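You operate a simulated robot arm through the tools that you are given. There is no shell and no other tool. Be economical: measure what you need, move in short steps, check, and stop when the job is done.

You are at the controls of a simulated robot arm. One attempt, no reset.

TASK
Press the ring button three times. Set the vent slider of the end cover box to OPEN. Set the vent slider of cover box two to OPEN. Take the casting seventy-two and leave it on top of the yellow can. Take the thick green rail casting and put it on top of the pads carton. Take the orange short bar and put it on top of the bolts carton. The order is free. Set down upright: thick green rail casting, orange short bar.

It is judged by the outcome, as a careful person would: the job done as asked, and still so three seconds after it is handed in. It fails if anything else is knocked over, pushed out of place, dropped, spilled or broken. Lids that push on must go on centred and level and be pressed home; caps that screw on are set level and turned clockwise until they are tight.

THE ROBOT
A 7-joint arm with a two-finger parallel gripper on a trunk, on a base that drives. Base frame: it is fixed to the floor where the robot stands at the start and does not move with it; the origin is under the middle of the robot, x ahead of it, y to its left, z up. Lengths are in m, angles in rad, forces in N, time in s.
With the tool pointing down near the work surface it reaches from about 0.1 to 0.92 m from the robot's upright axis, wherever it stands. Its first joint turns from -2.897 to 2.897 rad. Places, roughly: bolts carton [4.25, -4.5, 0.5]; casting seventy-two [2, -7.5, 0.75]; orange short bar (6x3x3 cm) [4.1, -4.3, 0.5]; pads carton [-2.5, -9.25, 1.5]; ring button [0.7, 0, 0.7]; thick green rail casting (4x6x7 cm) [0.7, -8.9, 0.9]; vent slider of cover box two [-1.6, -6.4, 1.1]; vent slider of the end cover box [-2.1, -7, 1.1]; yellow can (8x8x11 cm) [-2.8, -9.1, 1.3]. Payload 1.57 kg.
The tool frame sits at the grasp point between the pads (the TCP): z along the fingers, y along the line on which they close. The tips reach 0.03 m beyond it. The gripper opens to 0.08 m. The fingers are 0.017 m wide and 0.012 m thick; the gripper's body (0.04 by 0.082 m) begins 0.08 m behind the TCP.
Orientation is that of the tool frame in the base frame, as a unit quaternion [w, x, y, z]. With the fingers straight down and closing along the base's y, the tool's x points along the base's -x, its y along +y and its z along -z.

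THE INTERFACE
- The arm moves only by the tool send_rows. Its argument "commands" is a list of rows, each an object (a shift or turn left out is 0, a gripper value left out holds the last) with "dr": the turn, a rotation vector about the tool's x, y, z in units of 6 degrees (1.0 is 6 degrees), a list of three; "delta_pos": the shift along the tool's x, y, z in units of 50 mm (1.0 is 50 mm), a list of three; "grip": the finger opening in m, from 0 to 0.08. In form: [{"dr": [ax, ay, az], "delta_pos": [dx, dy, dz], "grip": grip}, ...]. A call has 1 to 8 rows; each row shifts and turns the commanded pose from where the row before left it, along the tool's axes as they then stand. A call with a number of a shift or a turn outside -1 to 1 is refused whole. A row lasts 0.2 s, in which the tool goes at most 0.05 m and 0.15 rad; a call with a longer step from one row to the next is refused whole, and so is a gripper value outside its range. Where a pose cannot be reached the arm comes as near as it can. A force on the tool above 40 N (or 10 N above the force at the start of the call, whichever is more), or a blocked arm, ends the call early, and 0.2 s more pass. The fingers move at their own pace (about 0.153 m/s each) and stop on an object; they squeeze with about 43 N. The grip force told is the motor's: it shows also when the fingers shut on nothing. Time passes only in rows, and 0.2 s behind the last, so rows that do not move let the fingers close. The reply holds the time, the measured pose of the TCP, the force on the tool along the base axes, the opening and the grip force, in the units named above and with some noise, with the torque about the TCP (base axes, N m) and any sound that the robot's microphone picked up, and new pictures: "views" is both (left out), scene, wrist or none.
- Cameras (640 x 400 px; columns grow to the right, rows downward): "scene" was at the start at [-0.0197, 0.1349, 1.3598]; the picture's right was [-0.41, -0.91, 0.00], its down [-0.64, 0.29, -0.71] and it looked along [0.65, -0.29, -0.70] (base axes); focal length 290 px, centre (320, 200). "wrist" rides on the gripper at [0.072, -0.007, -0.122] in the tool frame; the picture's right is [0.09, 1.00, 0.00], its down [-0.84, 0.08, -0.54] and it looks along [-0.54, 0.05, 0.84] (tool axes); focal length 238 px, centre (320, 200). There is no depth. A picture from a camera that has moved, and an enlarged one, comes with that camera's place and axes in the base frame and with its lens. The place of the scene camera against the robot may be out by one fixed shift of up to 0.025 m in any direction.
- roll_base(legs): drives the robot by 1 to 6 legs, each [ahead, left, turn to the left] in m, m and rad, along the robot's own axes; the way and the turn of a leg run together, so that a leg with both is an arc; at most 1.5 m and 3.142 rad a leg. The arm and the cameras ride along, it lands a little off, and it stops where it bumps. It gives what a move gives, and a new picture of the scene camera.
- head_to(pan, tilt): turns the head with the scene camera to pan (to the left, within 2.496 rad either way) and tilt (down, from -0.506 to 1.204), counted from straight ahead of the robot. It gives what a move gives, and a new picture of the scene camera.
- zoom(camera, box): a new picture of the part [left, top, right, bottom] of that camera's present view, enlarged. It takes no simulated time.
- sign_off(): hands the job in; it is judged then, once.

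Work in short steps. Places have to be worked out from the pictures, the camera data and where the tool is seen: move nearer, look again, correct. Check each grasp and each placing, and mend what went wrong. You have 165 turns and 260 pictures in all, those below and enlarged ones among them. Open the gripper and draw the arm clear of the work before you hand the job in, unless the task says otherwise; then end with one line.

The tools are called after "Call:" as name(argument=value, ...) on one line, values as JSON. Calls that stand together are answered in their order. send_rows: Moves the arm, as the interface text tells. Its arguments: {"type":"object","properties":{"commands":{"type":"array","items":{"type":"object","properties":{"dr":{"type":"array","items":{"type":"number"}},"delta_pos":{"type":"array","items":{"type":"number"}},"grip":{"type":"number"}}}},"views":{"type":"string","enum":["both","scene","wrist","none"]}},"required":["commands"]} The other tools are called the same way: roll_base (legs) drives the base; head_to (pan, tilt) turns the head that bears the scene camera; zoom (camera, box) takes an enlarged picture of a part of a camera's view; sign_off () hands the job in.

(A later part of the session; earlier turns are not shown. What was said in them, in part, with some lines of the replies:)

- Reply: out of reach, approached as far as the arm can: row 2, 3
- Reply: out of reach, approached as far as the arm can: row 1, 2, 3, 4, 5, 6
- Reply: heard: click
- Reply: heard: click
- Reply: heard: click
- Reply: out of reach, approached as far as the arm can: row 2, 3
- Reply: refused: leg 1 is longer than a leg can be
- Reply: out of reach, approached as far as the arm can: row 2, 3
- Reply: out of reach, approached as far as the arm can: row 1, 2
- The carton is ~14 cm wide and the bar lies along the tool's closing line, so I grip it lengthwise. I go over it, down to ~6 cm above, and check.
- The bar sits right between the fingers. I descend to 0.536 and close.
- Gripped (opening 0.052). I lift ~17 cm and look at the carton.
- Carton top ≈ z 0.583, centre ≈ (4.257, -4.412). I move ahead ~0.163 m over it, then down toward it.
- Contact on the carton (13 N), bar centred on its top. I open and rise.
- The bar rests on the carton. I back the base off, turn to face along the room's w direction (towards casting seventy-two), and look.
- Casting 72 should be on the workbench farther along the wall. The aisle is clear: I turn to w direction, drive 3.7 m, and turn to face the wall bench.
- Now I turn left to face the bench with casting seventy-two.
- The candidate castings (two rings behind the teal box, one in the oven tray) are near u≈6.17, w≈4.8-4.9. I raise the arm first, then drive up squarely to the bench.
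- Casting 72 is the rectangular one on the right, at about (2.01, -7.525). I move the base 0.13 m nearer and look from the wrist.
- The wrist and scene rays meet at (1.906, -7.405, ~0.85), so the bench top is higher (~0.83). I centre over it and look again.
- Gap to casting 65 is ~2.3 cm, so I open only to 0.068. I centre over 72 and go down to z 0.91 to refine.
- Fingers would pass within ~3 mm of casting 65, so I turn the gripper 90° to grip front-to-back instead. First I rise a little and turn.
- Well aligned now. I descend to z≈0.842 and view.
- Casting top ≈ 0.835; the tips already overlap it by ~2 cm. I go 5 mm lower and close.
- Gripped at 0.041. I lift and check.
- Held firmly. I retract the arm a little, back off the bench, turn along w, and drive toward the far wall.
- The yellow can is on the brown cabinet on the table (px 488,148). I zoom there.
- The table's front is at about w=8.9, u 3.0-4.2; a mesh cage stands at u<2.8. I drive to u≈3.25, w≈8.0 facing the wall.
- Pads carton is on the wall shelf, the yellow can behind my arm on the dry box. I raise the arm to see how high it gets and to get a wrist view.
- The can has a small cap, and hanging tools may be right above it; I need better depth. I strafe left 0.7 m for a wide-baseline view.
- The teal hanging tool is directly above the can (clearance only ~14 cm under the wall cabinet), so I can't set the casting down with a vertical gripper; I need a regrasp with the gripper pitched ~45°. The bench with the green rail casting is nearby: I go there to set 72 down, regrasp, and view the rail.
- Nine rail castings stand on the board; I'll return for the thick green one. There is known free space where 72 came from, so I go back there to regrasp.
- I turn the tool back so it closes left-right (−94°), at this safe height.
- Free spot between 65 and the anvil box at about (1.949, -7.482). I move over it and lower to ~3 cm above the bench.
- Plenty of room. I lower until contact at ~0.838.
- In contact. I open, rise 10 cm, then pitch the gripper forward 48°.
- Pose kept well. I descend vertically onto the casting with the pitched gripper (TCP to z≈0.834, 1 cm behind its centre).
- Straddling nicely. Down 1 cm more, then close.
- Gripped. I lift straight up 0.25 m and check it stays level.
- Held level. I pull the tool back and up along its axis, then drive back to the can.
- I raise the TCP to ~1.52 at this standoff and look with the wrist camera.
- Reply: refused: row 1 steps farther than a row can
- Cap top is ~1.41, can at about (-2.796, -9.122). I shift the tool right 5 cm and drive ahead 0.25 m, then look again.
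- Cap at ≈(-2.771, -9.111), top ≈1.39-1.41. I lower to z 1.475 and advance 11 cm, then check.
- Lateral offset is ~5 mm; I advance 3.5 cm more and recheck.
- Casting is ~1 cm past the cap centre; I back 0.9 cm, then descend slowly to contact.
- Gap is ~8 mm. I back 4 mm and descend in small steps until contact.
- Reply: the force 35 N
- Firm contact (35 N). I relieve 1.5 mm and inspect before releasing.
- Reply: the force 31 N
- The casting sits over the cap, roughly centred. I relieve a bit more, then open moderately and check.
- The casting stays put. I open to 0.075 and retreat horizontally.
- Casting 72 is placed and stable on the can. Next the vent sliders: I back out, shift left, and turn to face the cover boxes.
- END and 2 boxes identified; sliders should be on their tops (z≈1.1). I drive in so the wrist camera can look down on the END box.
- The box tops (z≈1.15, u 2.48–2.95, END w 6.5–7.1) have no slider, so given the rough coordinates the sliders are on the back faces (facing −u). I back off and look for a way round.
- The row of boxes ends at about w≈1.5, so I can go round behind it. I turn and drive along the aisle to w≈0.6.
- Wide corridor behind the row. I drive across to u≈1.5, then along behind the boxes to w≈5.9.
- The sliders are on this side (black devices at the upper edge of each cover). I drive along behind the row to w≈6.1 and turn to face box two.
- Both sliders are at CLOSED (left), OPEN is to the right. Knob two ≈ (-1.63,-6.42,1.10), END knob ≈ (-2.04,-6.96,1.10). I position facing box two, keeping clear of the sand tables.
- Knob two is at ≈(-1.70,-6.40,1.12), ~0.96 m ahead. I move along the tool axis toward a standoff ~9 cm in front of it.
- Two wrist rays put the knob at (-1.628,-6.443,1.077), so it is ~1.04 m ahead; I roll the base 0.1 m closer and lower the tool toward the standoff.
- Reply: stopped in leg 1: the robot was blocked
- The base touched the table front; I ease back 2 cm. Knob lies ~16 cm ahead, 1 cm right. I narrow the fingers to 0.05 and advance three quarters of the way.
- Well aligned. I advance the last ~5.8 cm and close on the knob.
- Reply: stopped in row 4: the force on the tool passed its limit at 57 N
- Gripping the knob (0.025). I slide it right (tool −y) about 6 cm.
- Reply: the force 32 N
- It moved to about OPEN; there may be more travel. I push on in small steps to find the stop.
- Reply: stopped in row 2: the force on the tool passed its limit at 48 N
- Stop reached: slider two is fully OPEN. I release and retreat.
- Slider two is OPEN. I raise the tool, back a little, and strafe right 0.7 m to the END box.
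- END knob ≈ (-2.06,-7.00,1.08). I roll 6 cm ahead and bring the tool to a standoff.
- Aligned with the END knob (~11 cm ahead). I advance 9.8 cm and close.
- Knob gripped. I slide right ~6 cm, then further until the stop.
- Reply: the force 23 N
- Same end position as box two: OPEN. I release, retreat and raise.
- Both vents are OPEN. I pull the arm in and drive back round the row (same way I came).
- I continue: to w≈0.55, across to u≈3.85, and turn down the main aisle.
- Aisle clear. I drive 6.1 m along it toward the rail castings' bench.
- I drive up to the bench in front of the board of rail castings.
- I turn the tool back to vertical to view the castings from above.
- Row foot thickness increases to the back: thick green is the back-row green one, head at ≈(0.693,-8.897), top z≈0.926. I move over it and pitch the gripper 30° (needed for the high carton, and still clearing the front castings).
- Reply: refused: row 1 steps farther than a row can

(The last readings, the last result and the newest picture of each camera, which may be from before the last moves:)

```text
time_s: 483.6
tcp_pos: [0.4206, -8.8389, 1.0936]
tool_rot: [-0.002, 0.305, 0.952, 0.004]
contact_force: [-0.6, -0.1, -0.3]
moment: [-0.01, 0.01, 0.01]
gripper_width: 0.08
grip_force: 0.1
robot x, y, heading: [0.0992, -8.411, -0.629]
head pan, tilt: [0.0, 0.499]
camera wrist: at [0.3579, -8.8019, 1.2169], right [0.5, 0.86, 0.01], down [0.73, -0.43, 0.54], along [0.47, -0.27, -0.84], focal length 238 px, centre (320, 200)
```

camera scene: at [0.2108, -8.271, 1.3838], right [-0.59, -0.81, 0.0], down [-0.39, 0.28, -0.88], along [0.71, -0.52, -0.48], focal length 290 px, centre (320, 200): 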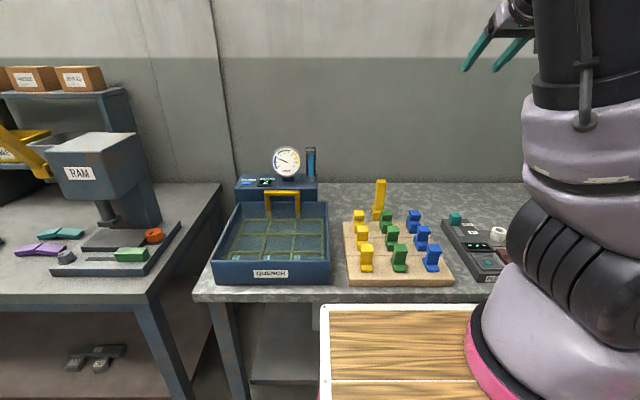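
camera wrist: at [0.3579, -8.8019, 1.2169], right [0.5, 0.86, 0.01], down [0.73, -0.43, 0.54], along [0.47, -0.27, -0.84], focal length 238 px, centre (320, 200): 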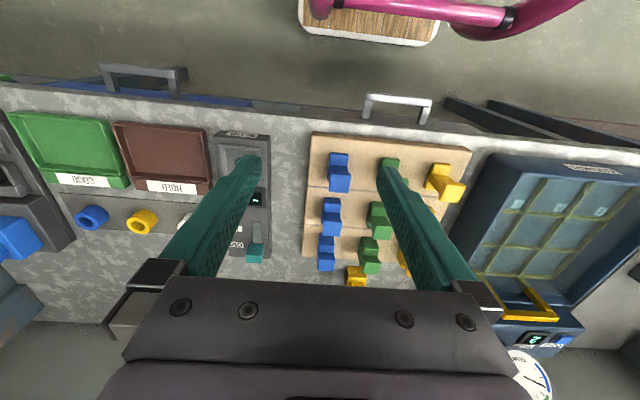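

The chained second call moved the vertical tool back/down harmlessly (still clear). I now move over the target at this height.

Call:
send_rows(commands=[{"delta_pos": [-0.855, 0.377, 0], "grip": 0.064}, {"delta_pos": [-0.855, 0.377, 0]}, {"delta_pos": [-0.855, 0.377, 0]}, {"delta_pos": [-0.855, 0.377, 0]}, {"delta_pos": [-0.855, 0.377, 0]}, {"delta_pos": [-0.855, 0.377, 0]}, {"delta_pos": [0, 0, 0]}], views="wrist")

Call:
zoom(camera="wrist", box=[230, 20, 430, 200])

```text
time_s: 485.2
tcp_pos: [0.694, -8.8946, 1.0934]
tool_rot: [-0.003, 0.305, 0.952, 0.003]
contact_force: [0.2, 0.2, 0.5]
moment: [0.01, -0.03, -0.02]
gripper_width: 0.0639
grip_force: 0.1
robot x, y, heading: [0.1017, -8.4085, -0.632]
head pan, tilt: [0.0, 0.499]
camera wrist: at [0.633, -8.8588, 1.2165], right [0.5, 0.86, 0.01], down [0.73, -0.43, 0.54], along [0.47, -0.27, -0.84], focal length 238 px, centre (320, 200)
```

wrist: 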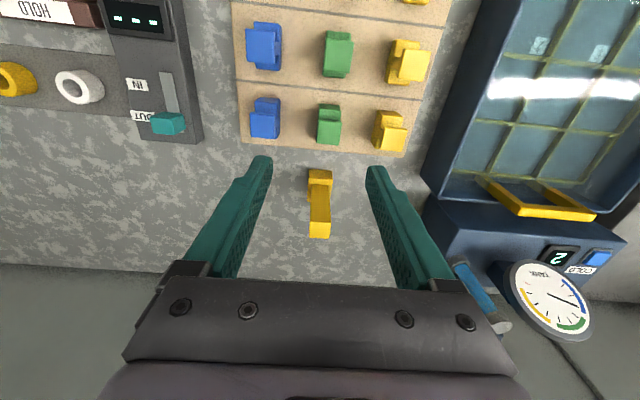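

```text
2.22 times, centred on (330, 110) of wrist
camera zoom: at [0.633, -8.8588, 1.2165], right [0.5, 0.86, 0.01], down [0.73, -0.43, 0.54], along [0.47, -0.27, -0.84], focal length 530 px, centre (298, 400)
```

zoom: 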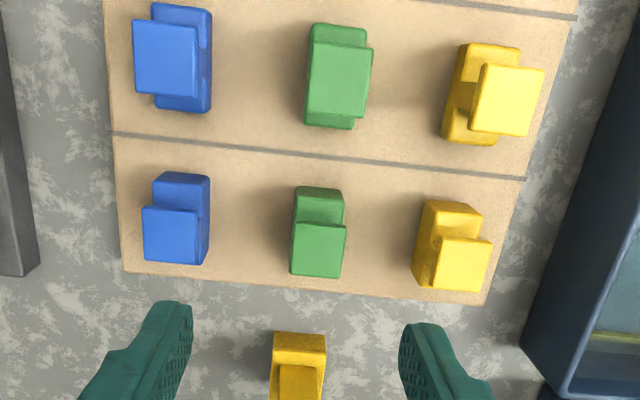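

Head top refined to z≈0.89 at (0.726,-8.897). I shift over it and pitch 30°.

Call:
send_rows(commands=[{"delta_pos": [-0.27, 0.16, 0]}, {"delta_pos": [-0.27, 0.16, 0]}, {"dr": [0, -1, 0]}, {"dr": [0, -1, 0]}, {"dr": [0, -1, 0]}, {"dr": [0, -1, 0]}, {"dr": [0, -1, 0]}, {"delta_pos": [0, 0, 0]}], views="none")

```text
time_s: 487.0
tcp_pos: [0.7267, -8.8972, 1.096]
tool_rot: [0.244, 0.295, 0.921, -0.076]
contact_force: [0.1, 0.0, 0.2]
moment: [-0.04, 0.04, -0.01]
gripper_width: 0.0641
grip_force: 0.1
robot x, y, heading: [0.097, -8.4074, -0.631]
head pan, tilt: [0.0, 0.499]
```

Pose good. I descend 14 cm vertically and look.

Call:
send_rows(commands=[{"delta_pos": [0.467, 0, 0.81]}, {"delta_pos": [0.467, 0, 0.81]}, {"delta_pos": [0.467, 0, 0.81]}, {"delta_pos": [0, 0, 0]}], views="both")

Call:
zoom(camera="scene", box=[330, 130, 460, 290])

```text
time_s: 488.0
tcp_pos: [0.7254, -8.8969, 0.9521]
tool_rot: [0.244, 0.295, 0.921, -0.075]
contact_force: [-0.2, -0.2, -0.1]
moment: [0.02, -0.01, 0.0]
gripper_width: 0.064
grip_force: 0.1
robot x, y, heading: [0.0998, -8.4074, -0.632]
head pan, tilt: [0.0, 0.499]
camera scene: at [0.2106, -8.2709, 1.3838], right [-0.59, -0.81, 0.0], down [-0.39, 0.28, -0.88], along [0.71, -0.52, -0.48], focal length 290 px, centre (320, 200)
camera wrist: at [0.6218, -8.8297, 1.0233], right [0.51, 0.86, -0.04], down [0.42, -0.21, 0.89], along [0.75, -0.47, -0.46], focal length 238 px, centre (320, 200)
```

scene: 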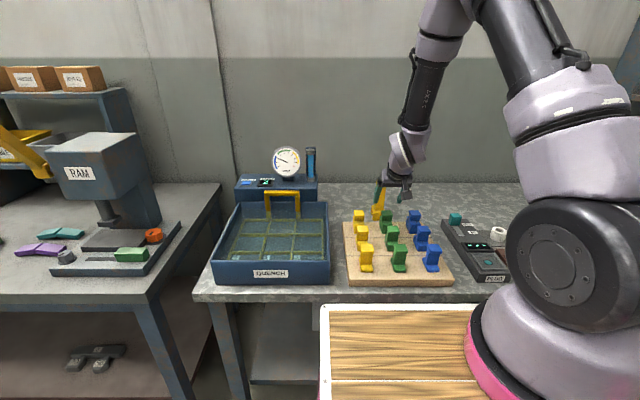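
wrist: 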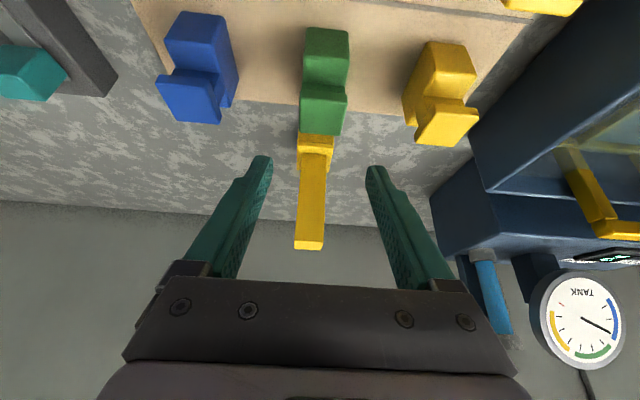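

```text
2.50 times, centred on (395, 210) of scene
camera zoom: at [0.2106, -8.2709, 1.3838], right [-0.59, -0.81, 0.0], down [-0.39, 0.28, -0.88], along [0.71, -0.52, -0.48], focal length 726 px, centre (132, 175)
```

zoom: 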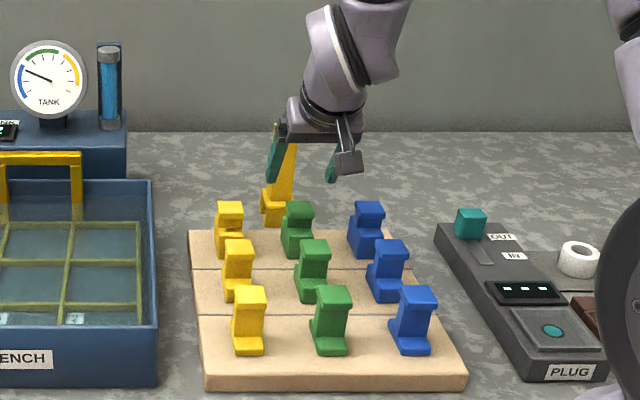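

Centred. I descend the last 8.5 cm to z≈0.867.

Call:
send_rows(commands=[{"delta_pos": [0.43, 0.03, 0.74]}, {"delta_pos": [0.42, 0.03, 0.73]}, {"delta_pos": [0, 0, 0]}], views="wrist")

```text
time_s: 488.8
tcp_pos: [0.7259, -8.8913, 0.8697]
tool_rot: [0.243, 0.296, 0.921, -0.076]
contact_force: [0.3, 0.6, -0.1]
moment: [0.01, 0.01, 0.01]
gripper_width: 0.0639
grip_force: 0.1
robot x, y, heading: [0.1011, -8.4103, -0.634]
head pan, tilt: [0.0, 0.499]
camera wrist: at [0.6222, -8.826, 0.94], right [0.51, 0.86, -0.04], down [0.42, -0.21, 0.89], along [0.75, -0.47, -0.46], focal length 238 px, centre (320, 200)
```

wrist: 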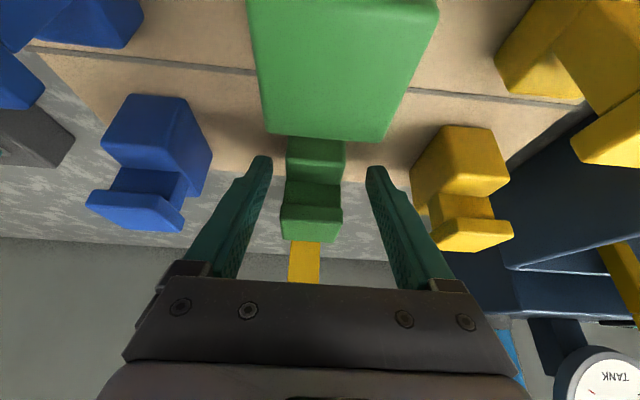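

The casting is between the fingers, clear of neighbours. I close.

Call:
send_rows(commands=[{"grip": 0.02}, {"grip": 0.02}, {"grip": 0.02}, {"delta_pos": [0, 0, 0]}], views="wrist")

```text
time_s: 489.8
tcp_pos: [0.7259, -8.8913, 0.8692]
tool_rot: [0.244, 0.296, 0.921, -0.076]
contact_force: [-0.6, -1.2, 0.2]
moment: [-0.06, -0.01, 0.01]
gripper_width: 0.0317
grip_force: 40.4
robot x, y, heading: [0.0968, -8.4098, -0.636]
head pan, tilt: [0.0, 0.499]
camera wrist: at [0.6223, -8.826, 0.9402], right [0.51, 0.86, -0.04], down [0.42, -0.21, 0.89], along [0.75, -0.47, -0.46], focal length 238 px, centre (320, 200)
```

wrist: 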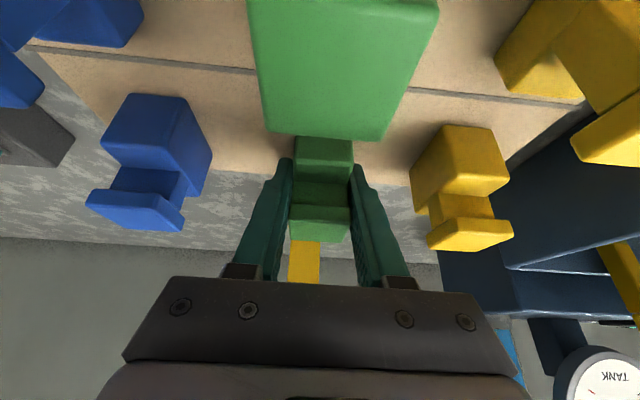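

Gripped at 0.032. I lift straight up 28 cm.

Call:
send_rows(commands=[{"delta_pos": [-0.25, 0, -0.433]}, {"delta_pos": [-0.48, 0, -0.83]}, {"delta_pos": [-0.48, 0, -0.83]}, {"delta_pos": [-0.48, 0, -0.83]}, {"delta_pos": [-0.48, 0, -0.83]}, {"delta_pos": [-0.48, 0, -0.83]}, {"delta_pos": [-0.48, 0, -0.83]}, {"delta_pos": [0, 0, 0]}], views="both")

```text
time_s: 491.6
tcp_pos: [0.7259, -8.8939, 1.1835]
tool_rot: [0.244, 0.296, 0.92, -0.076]
contact_force: [1.2, 0.0, -2.6]
moment: [-0.03, 0.03, -0.01]
gripper_width: 0.032
grip_force: 40.5
robot x, y, heading: [0.0995, -8.4075, -0.631]
head pan, tilt: [0.0, 0.499]
camera scene: at [0.2109, -8.2711, 1.3838], right [-0.59, -0.81, 0.0], down [-0.39, 0.28, -0.88], along [0.71, -0.52, -0.48], focal length 290 px, centre (320, 200)
camera wrist: at [0.6233, -8.8272, 1.2553], right [0.51, 0.86, -0.04], down [0.42, -0.21, 0.88], along [0.75, -0.47, -0.46], focal length 238 px, centre (320, 200)
```

scene: 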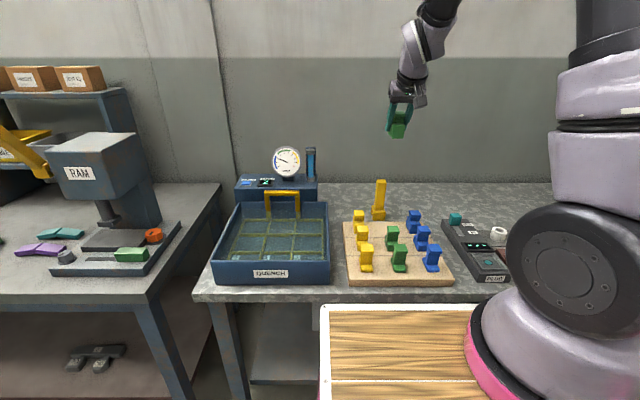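
wrist: 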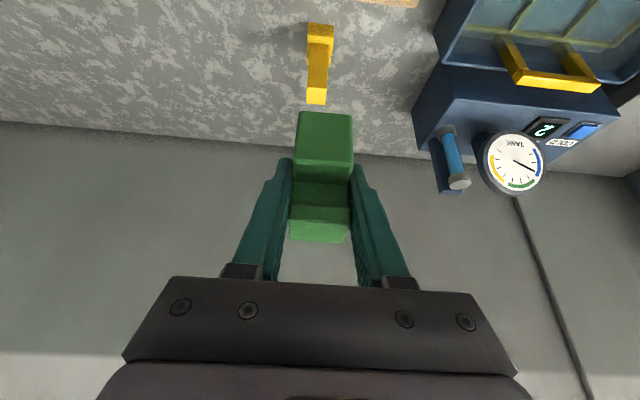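

Held firmly. I pull the arm in and drive to the pads carton.

Call:
send_rows(commands=[{"delta_pos": [0.7, 0, -0.6]}, {"delta_pos": [0.7, 0, -0.6]}, {"delta_pos": [0.7, 0, -0.6]}, {"delta_pos": [0.7, 0, -0.6]}, {"delta_pos": [0, 0, 0]}], views="none")

Call:
roll_base(legs=[[-0.75, 0, 0], [0, 0, -1.573], [1.28, 0, 0], [0, -0.72, 0]])

Call:
head_to(pan=0.0, tilt=0.0)

```text
time_s: 492.8
tcp_pos: [0.5806, -8.7906, 1.2148]
tool_rot: [0.243, 0.296, 0.921, -0.076]
contact_force: [0.6, -0.5, -2.4]
moment: [0.01, 0.01, 0.02]
gripper_width: 0.0314
grip_force: 40.3
robot x, y, heading: [0.1015, -8.4098, -0.628]
head pan, tilt: [0.0, 0.499]
```

```text
time_s: 510.2
tcp_pos: [-2.1842, -9.1369, 1.2161]
tool_rot: [0.124, 0.848, 0.465, -0.223]
contact_force: [0.1, -0.3, -3.3]
moment: [0.0, -0.01, -0.03]
gripper_width: 0.0317
grip_force: 40.5
robot x, y, heading: [-1.8269, -8.6373, -2.149]
head pan, tilt: [0.0, 0.499]
camera scene: at [-1.6582, -8.7552, 1.3838], right [-0.84, 0.55, 0.0], down [0.26, 0.4, -0.88], along [-0.48, -0.74, -0.48], focal length 290 px, centre (320, 200)
```

scene: 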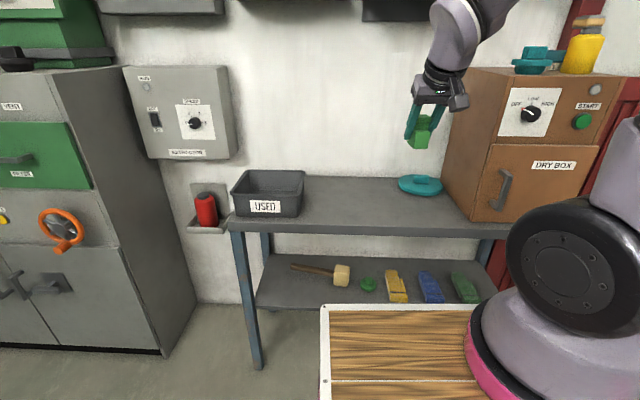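

```text
time_s: 511.2
tcp_pos: [-2.1851, -9.1365, 1.2154]
tool_rot: [0.125, 0.848, 0.465, -0.223]
contact_force: [0.7, -0.5, -2.0]
moment: [-0.01, 0.04, 0.0]
gripper_width: 0.0318
grip_force: 40.2
robot x, y, heading: [-1.8265, -8.6357, -2.149]
head pan, tilt: [0.0, 0.0]
camera scene: at [-1.6577, -8.7544, 1.4299], right [-0.84, 0.55, 0.0], down [0.0, 0.0, -1.0], along [-0.55, -0.84, 0.0], focal length 290 px, centre (320, 200)
```

scene: 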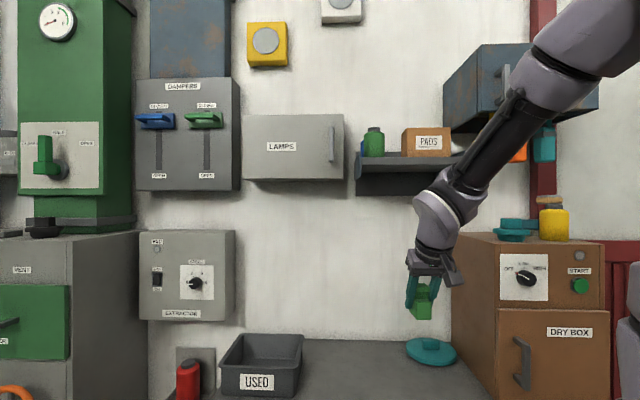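

I correct the heading and raise the arm straight up toward z≈1.75.

Call:
roll_base(legs=[[0, 0, -0.055]])

Call:
send_rows(commands=[{"delta_pos": [-0.49, 0, -0.85]}, {"delta_pos": [-0.49, 0, -0.85]}, {"delta_pos": [-0.49, 0, -0.85]}, {"delta_pos": [-0.49, 0, -0.85]}, {"delta_pos": [-0.49, 0, -0.85]}, {"delta_pos": [-0.49, 0, -0.85]}, {"delta_pos": [-0.49, 0, -0.85]}, {"delta_pos": [-0.49, 0, -0.85]}], views="none")

Call:
send_rows(commands=[{"delta_pos": [-0.49, 0, -0.85]}, {"delta_pos": [-0.49, 0, -0.85]}, {"delta_pos": [-0.49, 0, -0.85]}, {"delta_pos": [0, 0, 0]}], views="both")

```text
time_s: 512.0
tcp_pos: [-2.2116, -9.1169, 1.2149]
tool_rot: [0.118, 0.861, 0.441, -0.226]
contact_force: [-0.3, -0.3, -1.3]
moment: [-0.01, 0.02, -0.02]
gripper_width: 0.0316
grip_force: 40.4
robot x, y, heading: [-1.8268, -8.6384, -2.206]
head pan, tilt: [0.0, 0.0]
camera scene: at [-1.6632, -8.7634, 1.4299], right [-0.81, 0.59, 0.0], down [0.0, 0.0, -1.0], along [-0.59, -0.81, 0.0], focal length 290 px, centre (320, 200)
```

scene: 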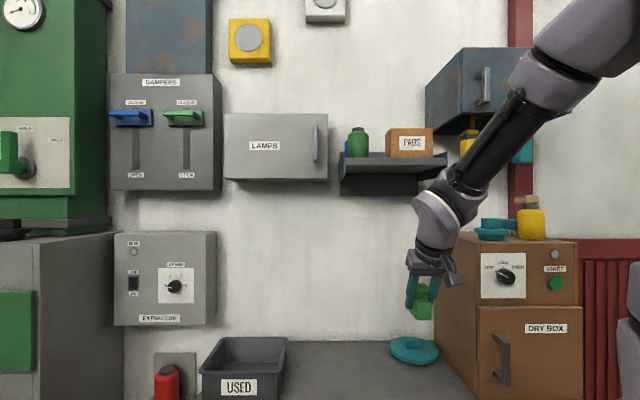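

```text
time_s: 513.8
tcp_pos: [-2.2134, -9.1159, 1.607]
tool_rot: [0.119, 0.861, 0.441, -0.225]
contact_force: [0.1, 0.6, -1.9]
moment: [-0.01, -0.03, 0.01]
gripper_width: 0.0318
grip_force: 40.5
robot x, y, heading: [-1.8275, -8.637, -2.209]
head pan, tilt: [0.0, 0.0]
```

```text
time_s: 514.8
tcp_pos: [-2.2151, -9.117, 1.7526]
tool_rot: [0.119, 0.86, 0.441, -0.226]
contact_force: [-0.8, -1.2, -1.6]
moment: [0.02, 0.01, -0.02]
gripper_width: 0.032
grip_force: 40.1
robot x, y, heading: [-1.8287, -8.6335, -2.206]
head pan, tilt: [0.0, 0.0]
camera scene: at [-1.6634, -8.7636, 1.4299], right [-0.81, 0.59, 0.0], down [0.0, 0.0, -1.0], along [-0.59, -0.81, 0.0], focal length 290 px, centre (320, 200)
camera wrist: at [-2.1502, -9.0126, 1.8234], right [0.86, -0.52, -0.04], down [-0.21, -0.42, 0.88], along [-0.47, -0.75, -0.47], focal length 238 px, centre (320, 200)
```

scene: 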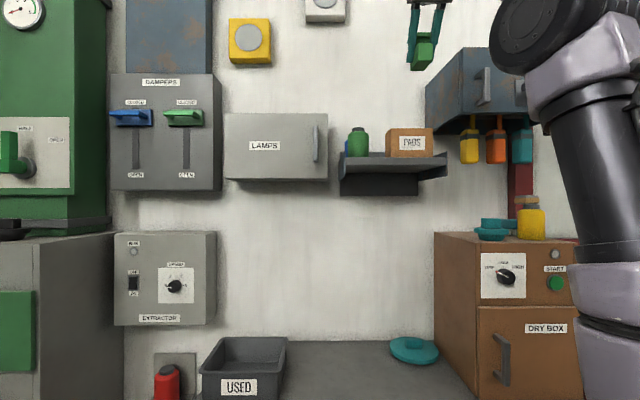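
wrist: 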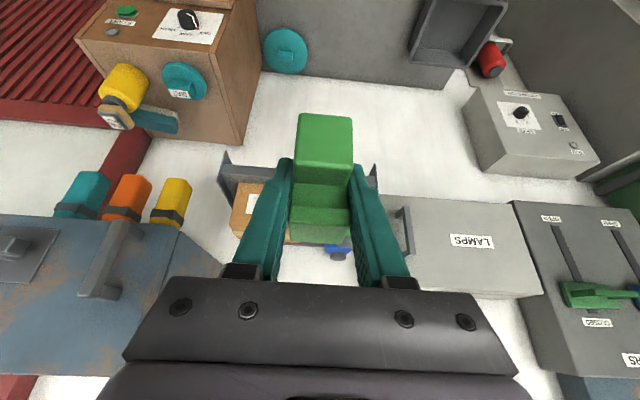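

Call:
zoom(camera="wrist", box=[180, 120, 420, 290])

Call:
zoom(camera="scene", box=[330, 90, 540, 220])

```text
2.35 times, centred on (300, 205) of wrist
camera zoom: at [-2.1502, -9.0126, 1.8234], right [0.86, -0.52, -0.04], down [-0.21, -0.42, 0.88], along [-0.47, -0.75, -0.47], focal length 561 px, centre (367, 188)
```

zoom: 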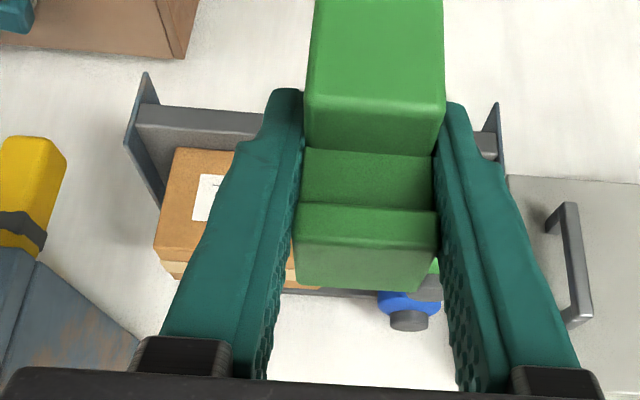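

```text
3.05 times, centred on (435, 155) of scene
camera zoom: at [-1.6634, -8.7636, 1.4299], right [-0.81, 0.59, 0.0], down [0.0, 0.0, -1.0], along [-0.59, -0.81, 0.0], focal length 885 px, centre (-30, 337)
```

zoom: 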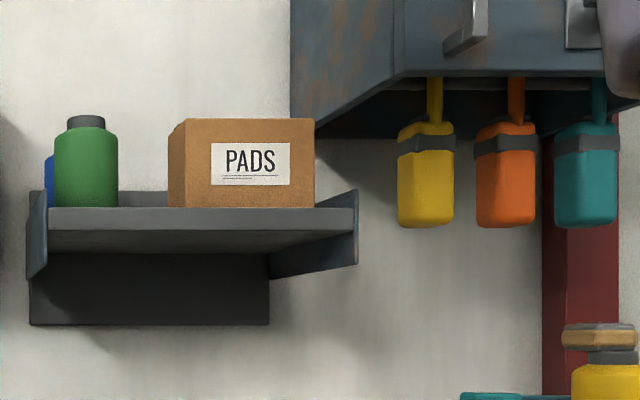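

Carton top ≈1.658, centre ≈(-2.486,-9.357). I shift right 7.5 cm and drive ahead 0.25 m.

Call:
send_rows(commands=[{"delta_pos": [0, -0.75, 0]}, {"delta_pos": [0, -0.75, 0]}, {"delta_pos": [0, 0, 0]}], views="none")

Call:
roll_base(legs=[[0.25, 0, 0]])

Call:
zoom(camera="wrist", box=[160, 60, 480, 290])

```text
time_s: 515.6
tcp_pos: [-2.2767, -9.0738, 1.7529]
tool_rot: [0.119, 0.86, 0.442, -0.226]
contact_force: [0.0, -0.4, -2.3]
moment: [-0.02, 0.02, 0.04]
gripper_width: 0.0317
grip_force: 40.2
robot x, y, heading: [-1.8267, -8.637, -2.197]
head pan, tilt: [0.0, 0.0]
```

```text
time_s: 517.4
tcp_pos: [-2.4296, -9.2769, 1.7529]
tool_rot: [0.119, 0.861, 0.44, -0.226]
contact_force: [0.3, 0.1, -1.8]
moment: [0.0, -0.01, 0.0]
gripper_width: 0.0318
grip_force: 40.4
robot x, y, heading: [-1.9792, -8.8426, -2.205]
head pan, tilt: [0.0, 0.0]
camera scene: at [-1.8148, -8.9692, 1.4299], right [-0.8, 0.59, 0.0], down [0.0, 0.0, -1.0], along [-0.59, -0.8, 0.0], focal length 290 px, centre (320, 200)
```

scene: 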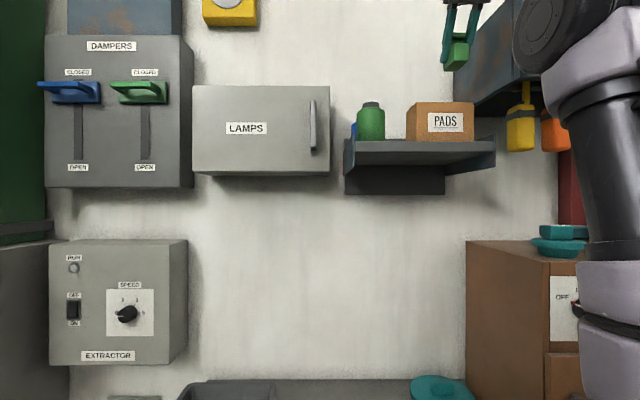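

```text
1.74 times, centred on (320, 175) of wrist
camera zoom: at [-2.3625, -9.1734, 1.8232], right [0.86, -0.52, -0.04], down [-0.21, -0.42, 0.89], along [-0.47, -0.75, -0.46], focal length 414 px, centre (320, 244)
```

zoom: 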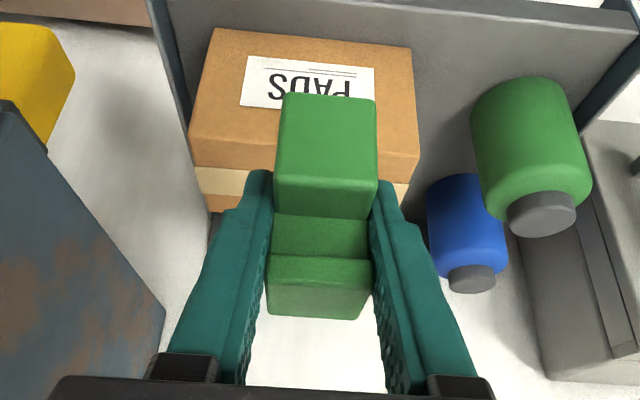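

Carton is ~1 cm right and ~10 cm ahead. I shift and advance 9 cm at this height.

Call:
send_rows(commands=[{"delta_pos": [-0.52, -0.07, 0.3]}, {"delta_pos": [-0.52, -0.07, 0.3]}, {"delta_pos": [-0.52, -0.06, 0.3]}, {"delta_pos": [0, 0, 0]}], views="both")

Call:
zoom(camera="wrist", box=[200, 20, 440, 250])

Call:
zoom(camera="scene", box=[380, 0, 520, 160])

```text
time_s: 518.4
tcp_pos: [-2.4717, -9.3482, 1.7318]
tool_rot: [0.118, 0.861, 0.44, -0.226]
contact_force: [-1.0, -0.3, -2.1]
moment: [0.05, -0.01, 0.02]
gripper_width: 0.0319
grip_force: 40.4
out of reach, approached as far as the arm can: row 2, 3
robot x, y, heading: [-1.9783, -8.8436, -2.202]
head pan, tilt: [0.0, 0.0]
camera scene: at [-1.8153, -8.9697, 1.4299], right [-0.8, 0.59, 0.0], down [0.0, 0.0, -1.0], along [-0.59, -0.8, 0.0], focal length 290 px, centre (320, 200)
camera wrist: at [-2.4046, -9.2437, 1.8027], right [0.86, -0.52, -0.04], down [-0.21, -0.42, 0.89], along [-0.47, -0.75, -0.46], focal length 238 px, centre (320, 200)
```

scene: 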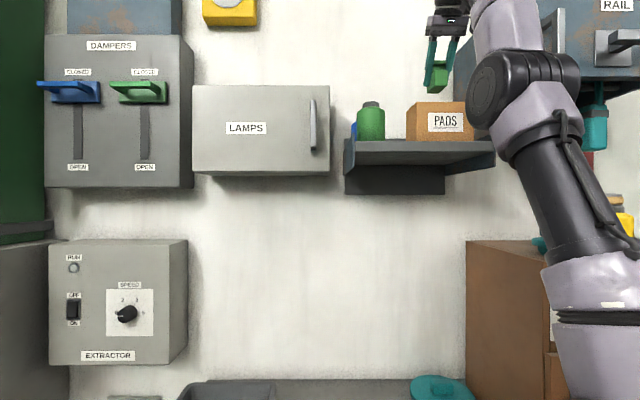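
wrist: 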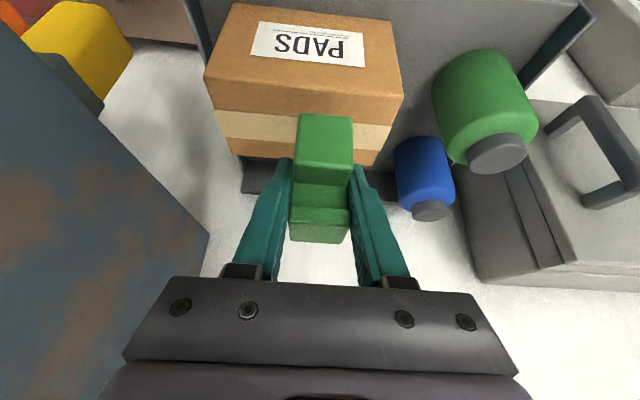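

```text
1.74 times, centred on (320, 135) of wrist
camera zoom: at [-2.4046, -9.2437, 1.8027], right [0.86, -0.52, -0.04], down [-0.21, -0.42, 0.89], along [-0.47, -0.75, -0.46], focal length 414 px, centre (320, 313)
```

zoom: 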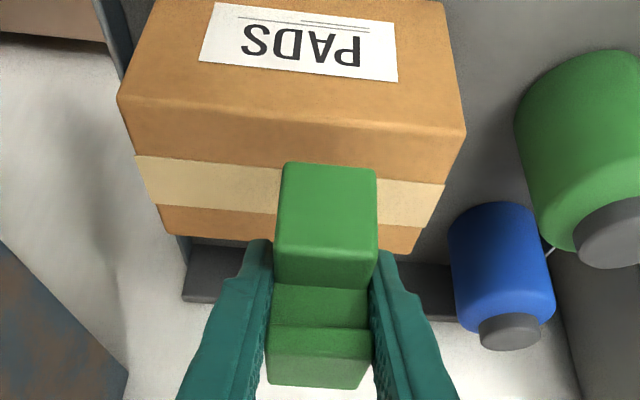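

```text
2.50 times, centred on (450, 80) of scene
camera zoom: at [-1.8153, -8.9697, 1.4299], right [-0.8, 0.59, 0.0], down [0.0, 0.0, -1.0], along [-0.59, -0.8, 0.0], focal length 726 px, centre (-5, 500)
```

zoom: 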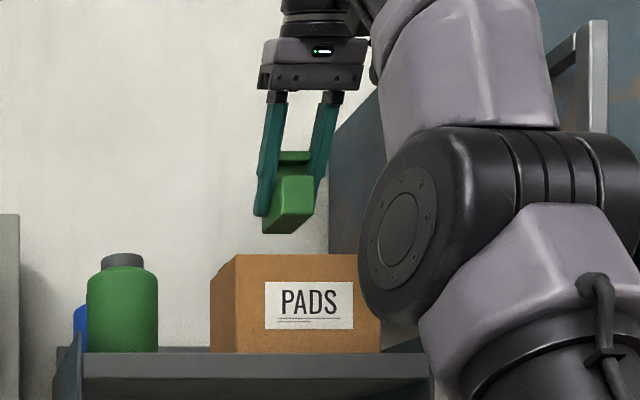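

Nearly there but the arm hit its reach limit. I roll the base 6 cm ahead (arm will then be pulled back correspondingly) — first retract the arm 5 cm.

Call:
send_rows(commands=[{"delta_pos": [0.43, -0.13, -0.25]}, {"delta_pos": [0.43, -0.13, -0.25]}, {"delta_pos": [0, 0, 0]}], views="none")

Call:
roll_base(legs=[[0.06, 0, 0]])

```text
time_s: 519.2
tcp_pos: [-2.4523, -9.2982, 1.7352]
tool_rot: [0.119, 0.861, 0.44, -0.227]
contact_force: [0.2, 0.4, -2.4]
moment: [-0.02, 0.04, 0.0]
gripper_width: 0.0322
grip_force: 40.7
robot x, y, heading: [-1.9771, -8.8437, -2.207]
head pan, tilt: [0.0, 0.0]
```

```text
time_s: 520.2
tcp_pos: [-2.488, -9.3463, 1.7356]
tool_rot: [0.118, 0.861, 0.44, -0.226]
contact_force: [0.1, 1.0, -2.5]
moment: [0.02, -0.01, -0.03]
gripper_width: 0.0319
grip_force: 40.4
robot x, y, heading: [-2.0158, -8.8912, -2.204]
head pan, tilt: [0.0, 0.0]
camera scene: at [-1.8506, -9.0177, 1.4299], right [-0.8, 0.59, 0.0], down [0.0, 0.0, -1.0], along [-0.59, -0.8, 0.0], focal length 290 px, centre (320, 200)
```

scene: 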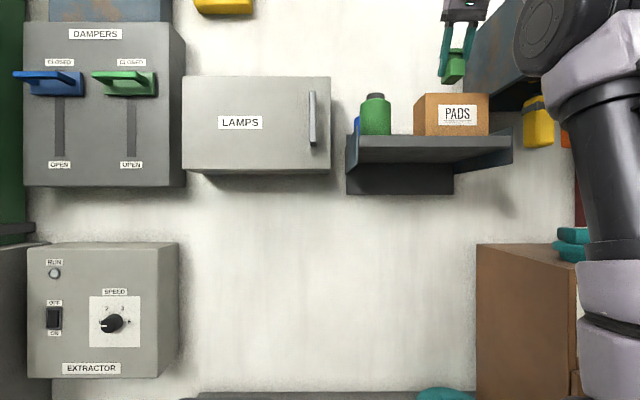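

TCP is now within ~1 cm of the target. I check with the wrist and scene before lowering.

Call:
send_rows(commands=[{"delta_pos": [-0.12, 0, 0.07]}, {"delta_pos": [0, 0, 0]}], views="wrist")

Call:
zoom(camera="scene", box=[380, 0, 540, 160])

```text
time_s: 520.8
tcp_pos: [-2.4915, -9.3529, 1.7349]
tool_rot: [0.119, 0.861, 0.44, -0.226]
contact_force: [0.1, 0.0, -1.5]
moment: [0.03, -0.02, -0.01]
gripper_width: 0.0319
grip_force: 40.8
robot x, y, heading: [-2.0147, -8.8951, -2.205]
head pan, tilt: [0.0, 0.0]
camera wrist: at [-2.4258, -9.2474, 1.8054], right [0.86, -0.52, -0.04], down [-0.21, -0.42, 0.89], along [-0.47, -0.75, -0.46], focal length 238 px, centre (320, 200)
```

wrist: 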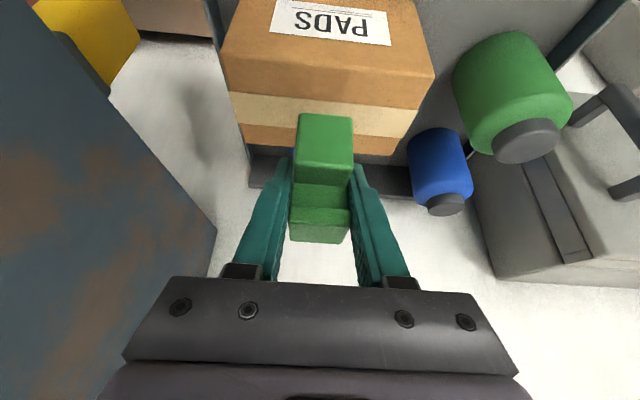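

```text
2.50 times, centred on (460, 80) of scene
camera zoom: at [-1.8507, -9.0178, 1.4299], right [-0.8, 0.59, 0.0], down [0.0, 0.0, -1.0], along [-0.59, -0.8, 0.0], focal length 726 px, centre (-30, 500)
```

zoom: 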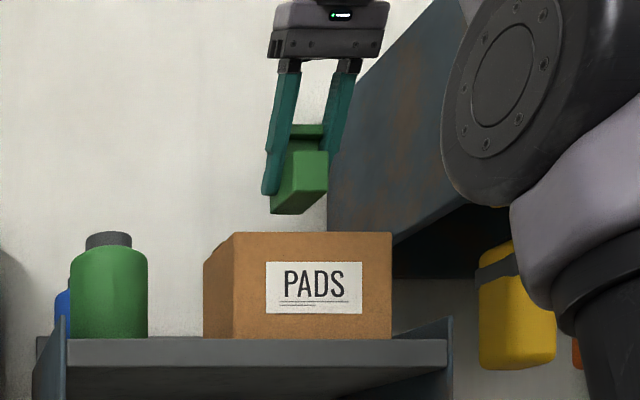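

Aligned. I lower in small steps to contact.

Call:
send_rows(commands=[{"delta_pos": [0.08, 0, 0.14]}, {"delta_pos": [0.04, 0, 0.07]}, {"delta_pos": [0, 0, 0]}], views="none")

Call:
zoom(camera="scene", box=[400, 20, 520, 160])

```text
time_s: 521.6
tcp_pos: [-2.4921, -9.3518, 1.7227]
tool_rot: [0.118, 0.861, 0.44, -0.227]
contact_force: [-0.2, 0.0, -2.2]
moment: [-0.01, -0.01, -0.01]
gripper_width: 0.032
grip_force: 40.3
robot x, y, heading: [-2.0134, -8.8869, -2.205]
head pan, tilt: [0.0, 0.0]
```

```text
2.86 times, centred on (460, 90) of scene
camera zoom: at [-1.8507, -9.0178, 1.4299], right [-0.8, 0.59, 0.0], down [0.0, 0.0, -1.0], along [-0.59, -0.8, 0.0], focal length 830 px, centre (-80, 514)
```

zoom: 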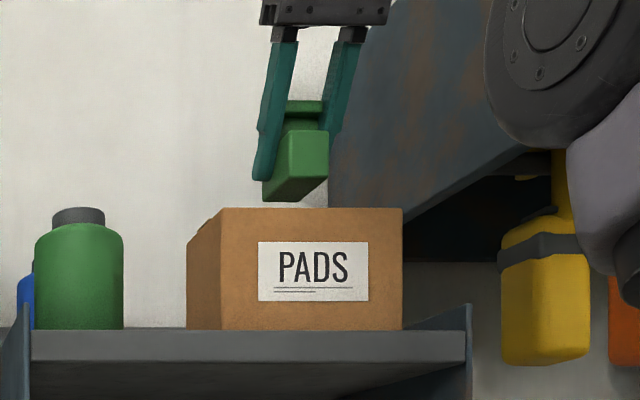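

Gap ≈2 cm still. I lower 1.4 cm, then in fine steps.

Call:
send_rows(commands=[{"delta_pos": [0.08, 0, 0.14]}, {"delta_pos": [0.06, 0, 0.1]}, {"delta_pos": [0.03, 0, 0.05]}, {"delta_pos": [0, 0, 0]}], views="none")

Call:
zoom(camera="scene", box=[400, 20, 520, 160])

```text
time_s: 522.6
tcp_pos: [-2.4922, -9.3518, 1.7054]
tool_rot: [0.118, 0.86, 0.441, -0.227]
contact_force: [-0.3, 0.2, -1.9]
moment: [0.0, -0.02, 0.0]
gripper_width: 0.032
grip_force: 40.6
robot x, y, heading: [-2.0185, -8.8877, -2.205]
head pan, tilt: [0.0, 0.0]
```

```text
2.86 times, centred on (460, 90) of scene
camera zoom: at [-1.8507, -9.0178, 1.4299], right [-0.8, 0.59, 0.0], down [0.0, 0.0, -1.0], along [-0.59, -0.8, 0.0], focal length 830 px, centre (-80, 514)
```

zoom: 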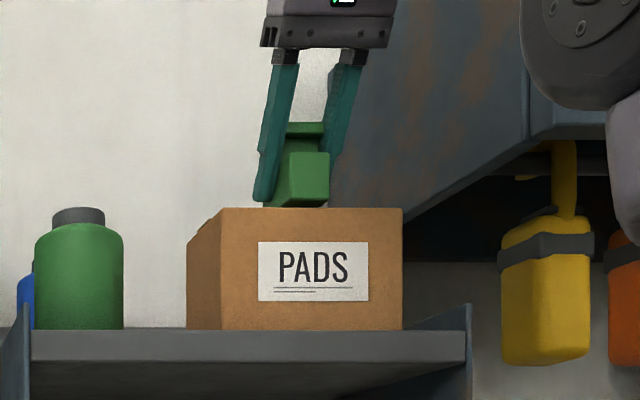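

About 8 mm left; I lower in 2.5 mm steps.

Call:
send_rows(commands=[{"delta_pos": [0.025, 0, 0.043]}, {"delta_pos": [0.025, 0, 0.043]}, {"delta_pos": [0, 0, 0]}], views="none")

```text
time_s: 523.4
tcp_pos: [-2.4918, -9.3506, 1.7013]
tool_rot: [0.119, 0.861, 0.44, -0.226]
contact_force: [0.8, 0.3, -1.6]
moment: [-0.02, -0.02, 0.0]
gripper_width: 0.0318
grip_force: 40.2
robot x, y, heading: [-2.0136, -8.8945, -2.209]
head pan, tilt: [0.0, 0.0]
```

Call:
send_rows(commands=[{"delta_pos": [0.025, 0, 0.043]}, {"delta_pos": [0.015, 0, 0.026]}, {"delta_pos": [0, 0, 0]}], views="none")

Call:
zoom(camera="scene", box=[400, 20, 520, 160])

```text
time_s: 524.2
tcp_pos: [-2.4925, -9.3505, 1.6978]
tool_rot: [0.119, 0.86, 0.44, -0.229]
contact_force: [-6.2, -3.2, 33.7]
moment: [0.2, 0.25, -0.01]
gripper_width: 0.032
grip_force: 39.9
robot x, y, heading: [-2.0173, -8.8888, -2.209]
head pan, tilt: [0.0, 0.0]
```

```text
2.86 times, centred on (460, 90) of scene
camera zoom: at [-1.8503, -9.0174, 1.4299], right [-0.8, 0.59, 0.0], down [0.0, 0.0, -1.0], along [-0.59, -0.8, 0.0], focal length 830 px, centre (-80, 514)
```

zoom: 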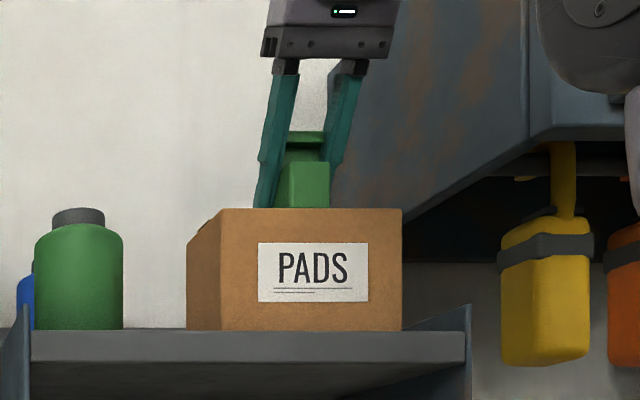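

Contact. I relieve ~1.5 mm and check with the wrist camera.

Call:
send_rows(commands=[{"delta_pos": [-0.015, 0, -0.026]}, {"delta_pos": [0, 0, 0]}], views="wrist")

```text
time_s: 524.8
tcp_pos: [-2.4924, -9.3517, 1.6975]
tool_rot: [0.118, 0.861, 0.44, -0.227]
contact_force: [-0.4, 7.1, 13.3]
moment: [0.09, 0.39, -0.16]
gripper_width: 0.032
grip_force: 41.2
robot x, y, heading: [-2.0157, -8.891, -2.206]
head pan, tilt: [0.0, 0.0]
camera wrist: at [-2.4252, -9.2467, 1.7689], right [0.85, -0.52, -0.04], down [-0.21, -0.42, 0.88], along [-0.47, -0.75, -0.46], focal length 238 px, centre (320, 200)
```

wrist: 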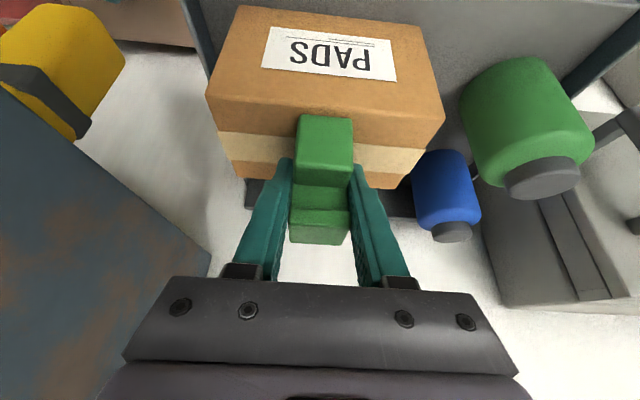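

The foot's front edge is only ~3 mm inside the carton's front edge; I lift 5 mm, shift 8 mm deeper and lower again.

Call:
send_rows(commands=[{"delta_pos": [-0.05, 0, -0.087]}, {"delta_pos": [-0.139, 0, 0.08]}, {"delta_pos": [0, 0, 0]}, {"delta_pos": [0.03, 0, 0.052]}, {"delta_pos": [0.02, 0, 0.035]}, {"delta_pos": [0, 0, 0]}], views="wrist")

```text
time_s: 526.2
tcp_pos: [-2.4972, -9.3591, 1.698]
tool_rot: [0.118, 0.861, 0.44, -0.226]
contact_force: [0.3, 0.6, -1.4]
moment: [-0.03, 0.02, 0.0]
gripper_width: 0.032
grip_force: 40.2
robot x, y, heading: [-2.0152, -8.8891, -2.204]
head pan, tilt: [0.0, 0.0]
camera wrist: at [-2.4306, -9.2544, 1.769], right [0.86, -0.52, -0.04], down [-0.21, -0.42, 0.89], along [-0.47, -0.75, -0.46], focal length 238 px, centre (320, 200)
```

wrist: 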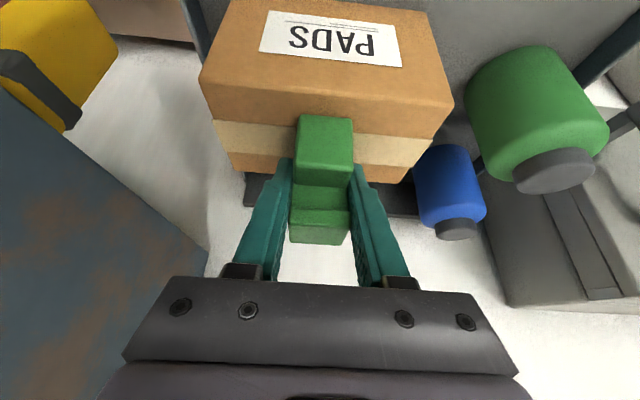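

Better centred. I lower the last couple of mm to contact.

Call:
send_rows(commands=[{"delta_pos": [0.01, 0, 0.0175]}, {"delta_pos": [0.01, 0, 0.0175]}, {"delta_pos": [0, 0, 0]}], views="none")

```text
time_s: 527.0
tcp_pos: [-2.4962, -9.3577, 1.6978]
tool_rot: [0.119, 0.86, 0.441, -0.228]
contact_force: [-8.6, -8.6, 31.9]
moment: [0.12, 0.33, 0.26]
gripper_width: 0.0321
grip_force: 40.3
robot x, y, heading: [-2.0173, -8.8919, -2.211]
head pan, tilt: [0.0, 0.0]
```

Contact again. I relieve slightly, and open to 0.05.

Call:
send_rows(commands=[{"delta_pos": [-0.012, 0, -0.02]}, {"delta_pos": [0, 0, 0]}, {"grip": 0.05}, {"delta_pos": [0, 0, 0]}], views="wrist")

Call:
zoom(camera="scene", box=[400, 20, 520, 160])

```text
time_s: 528.0
tcp_pos: [-2.4956, -9.3576, 1.6967]
tool_rot: [0.119, 0.861, 0.44, -0.225]
contact_force: [-0.1, -0.4, 0.0]
moment: [-0.02, -0.05, 0.01]
gripper_width: 0.05
grip_force: 0.0
robot x, y, heading: [-2.0173, -8.894, -2.213]
head pan, tilt: [0.0, 0.0]
camera wrist: at [-2.4304, -9.2544, 1.7677], right [0.86, -0.52, -0.04], down [-0.21, -0.42, 0.88], along [-0.47, -0.75, -0.46], focal length 238 px, centre (320, 200)
```

wrist: 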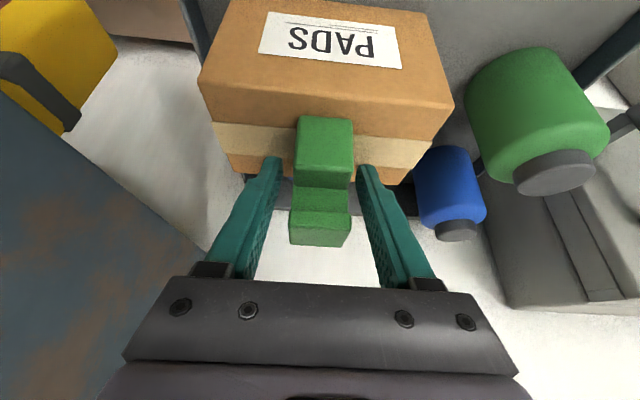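

```text
2.86 times, centred on (460, 90) of scene
camera zoom: at [-1.8506, -9.0177, 1.4299], right [-0.8, 0.59, 0.0], down [0.0, 0.0, -1.0], along [-0.59, -0.8, 0.0], focal length 830 px, centre (-80, 514)
```

zoom: 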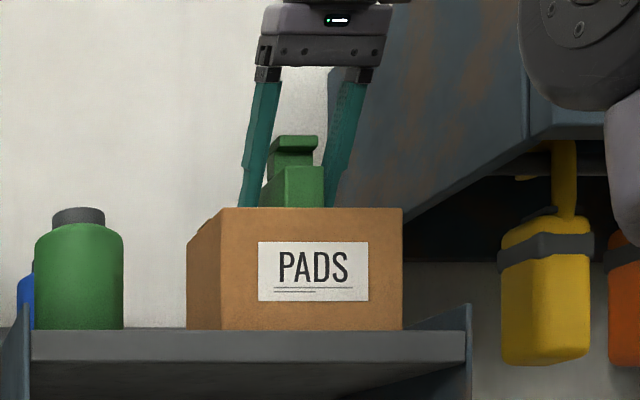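

The casting stands upright on the carton. I open more and withdraw along the tool axis.

Call:
send_rows(commands=[{"grip": 0.066}, {"delta_pos": [0, 0, 0]}, {"delta_pos": [0.3, 0, -0.3]}, {"delta_pos": [0.6, 0, -0.5]}, {"delta_pos": [0.7, 0, -0.4]}, {"delta_pos": [0.7, 0, -0.4]}, {"delta_pos": [0.7, 0, -0.4]}, {"delta_pos": [0, 0, 0]}], views="both")

```text
time_s: 529.8
tcp_pos: [-2.3916, -9.2132, 1.7096]
tool_rot: [0.118, 0.861, 0.44, -0.226]
contact_force: [-0.4, -0.1, -0.4]
moment: [-0.01, 0.02, 0.03]
gripper_width: 0.0658
grip_force: 0.0
robot x, y, heading: [-2.0168, -8.8927, -2.209]
head pan, tilt: [0.0, 0.0]
camera scene: at [-1.8506, -9.0178, 1.4299], right [-0.8, 0.59, 0.0], down [0.0, 0.0, -1.0], along [-0.59, -0.8, 0.0], focal length 290 px, centre (320, 200)
camera wrist: at [-2.3247, -9.1077, 1.7801], right [0.86, -0.52, -0.04], down [-0.21, -0.42, 0.89], along [-0.47, -0.75, -0.46], focal length 238 px, centre (320, 200)
```

scene: 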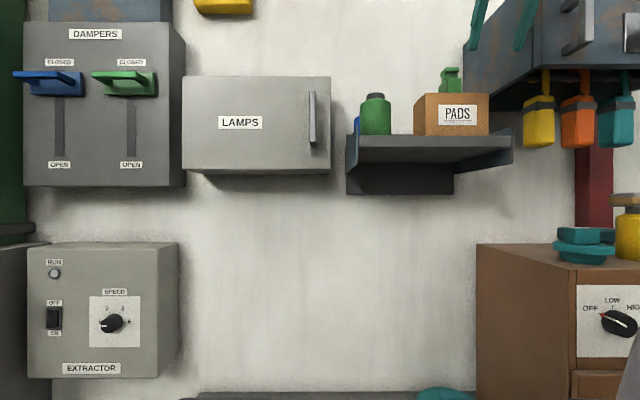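
wrist: 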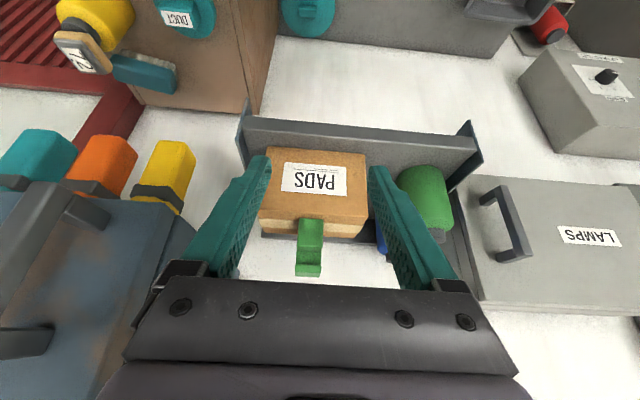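

Both placements look stable. I back the base clear and take a last look.

Call:
roll_base(legs=[[-0.7, 0, 0]])

Call:
zoom(camera="scene", box=[320, 80, 560, 240])

```text
time_s: 533.6
tcp_pos: [-1.9776, -8.6518, 1.7096]
tool_rot: [0.119, 0.859, 0.443, -0.226]
contact_force: [0.4, -0.1, -0.1]
moment: [0.01, 0.05, 0.02]
gripper_width: 0.0658
grip_force: 0.0
robot x, y, heading: [-1.6025, -8.3293, -2.202]
head pan, tilt: [0.0, 0.0]
camera scene: at [-1.4377, -8.454, 1.4299], right [-0.81, 0.59, 0.0], down [0.0, 0.0, -1.0], along [-0.59, -0.81, 0.0], focal length 290 px, centre (320, 200)
```

scene: 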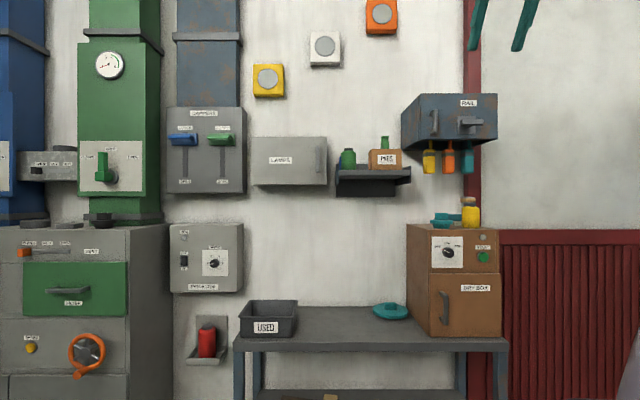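

```text
2.50 times, centred on (440, 160) of scene
camera zoom: at [-1.4377, -8.454, 1.4299], right [-0.81, 0.59, 0.0], down [0.0, 0.0, -1.0], along [-0.59, -0.81, 0.0], focal length 726 px, centre (20, 300)
```

zoom: 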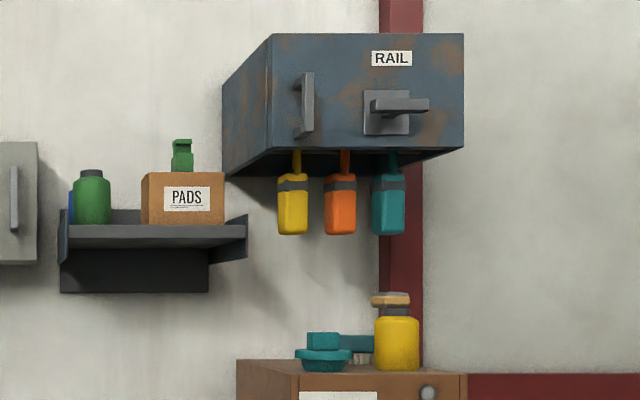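

Everything is in place and the arm is clear with the gripper open, so I hand the job in.

Call:
sign_off()

```text
The job is handed in.
```

I finished all six tasks and handed the job in. The ring button was pressed three times, with a click heard each time. Both vent sliders are at OPEN, pushed to their stops. Casting seventy-two is on the yellow can, the thick green rail casting stands upright on the pads carton, and the orange short bar is on the bolts carton. The base bumped the front of cover box two's table once and stopped; I saw nothing move.
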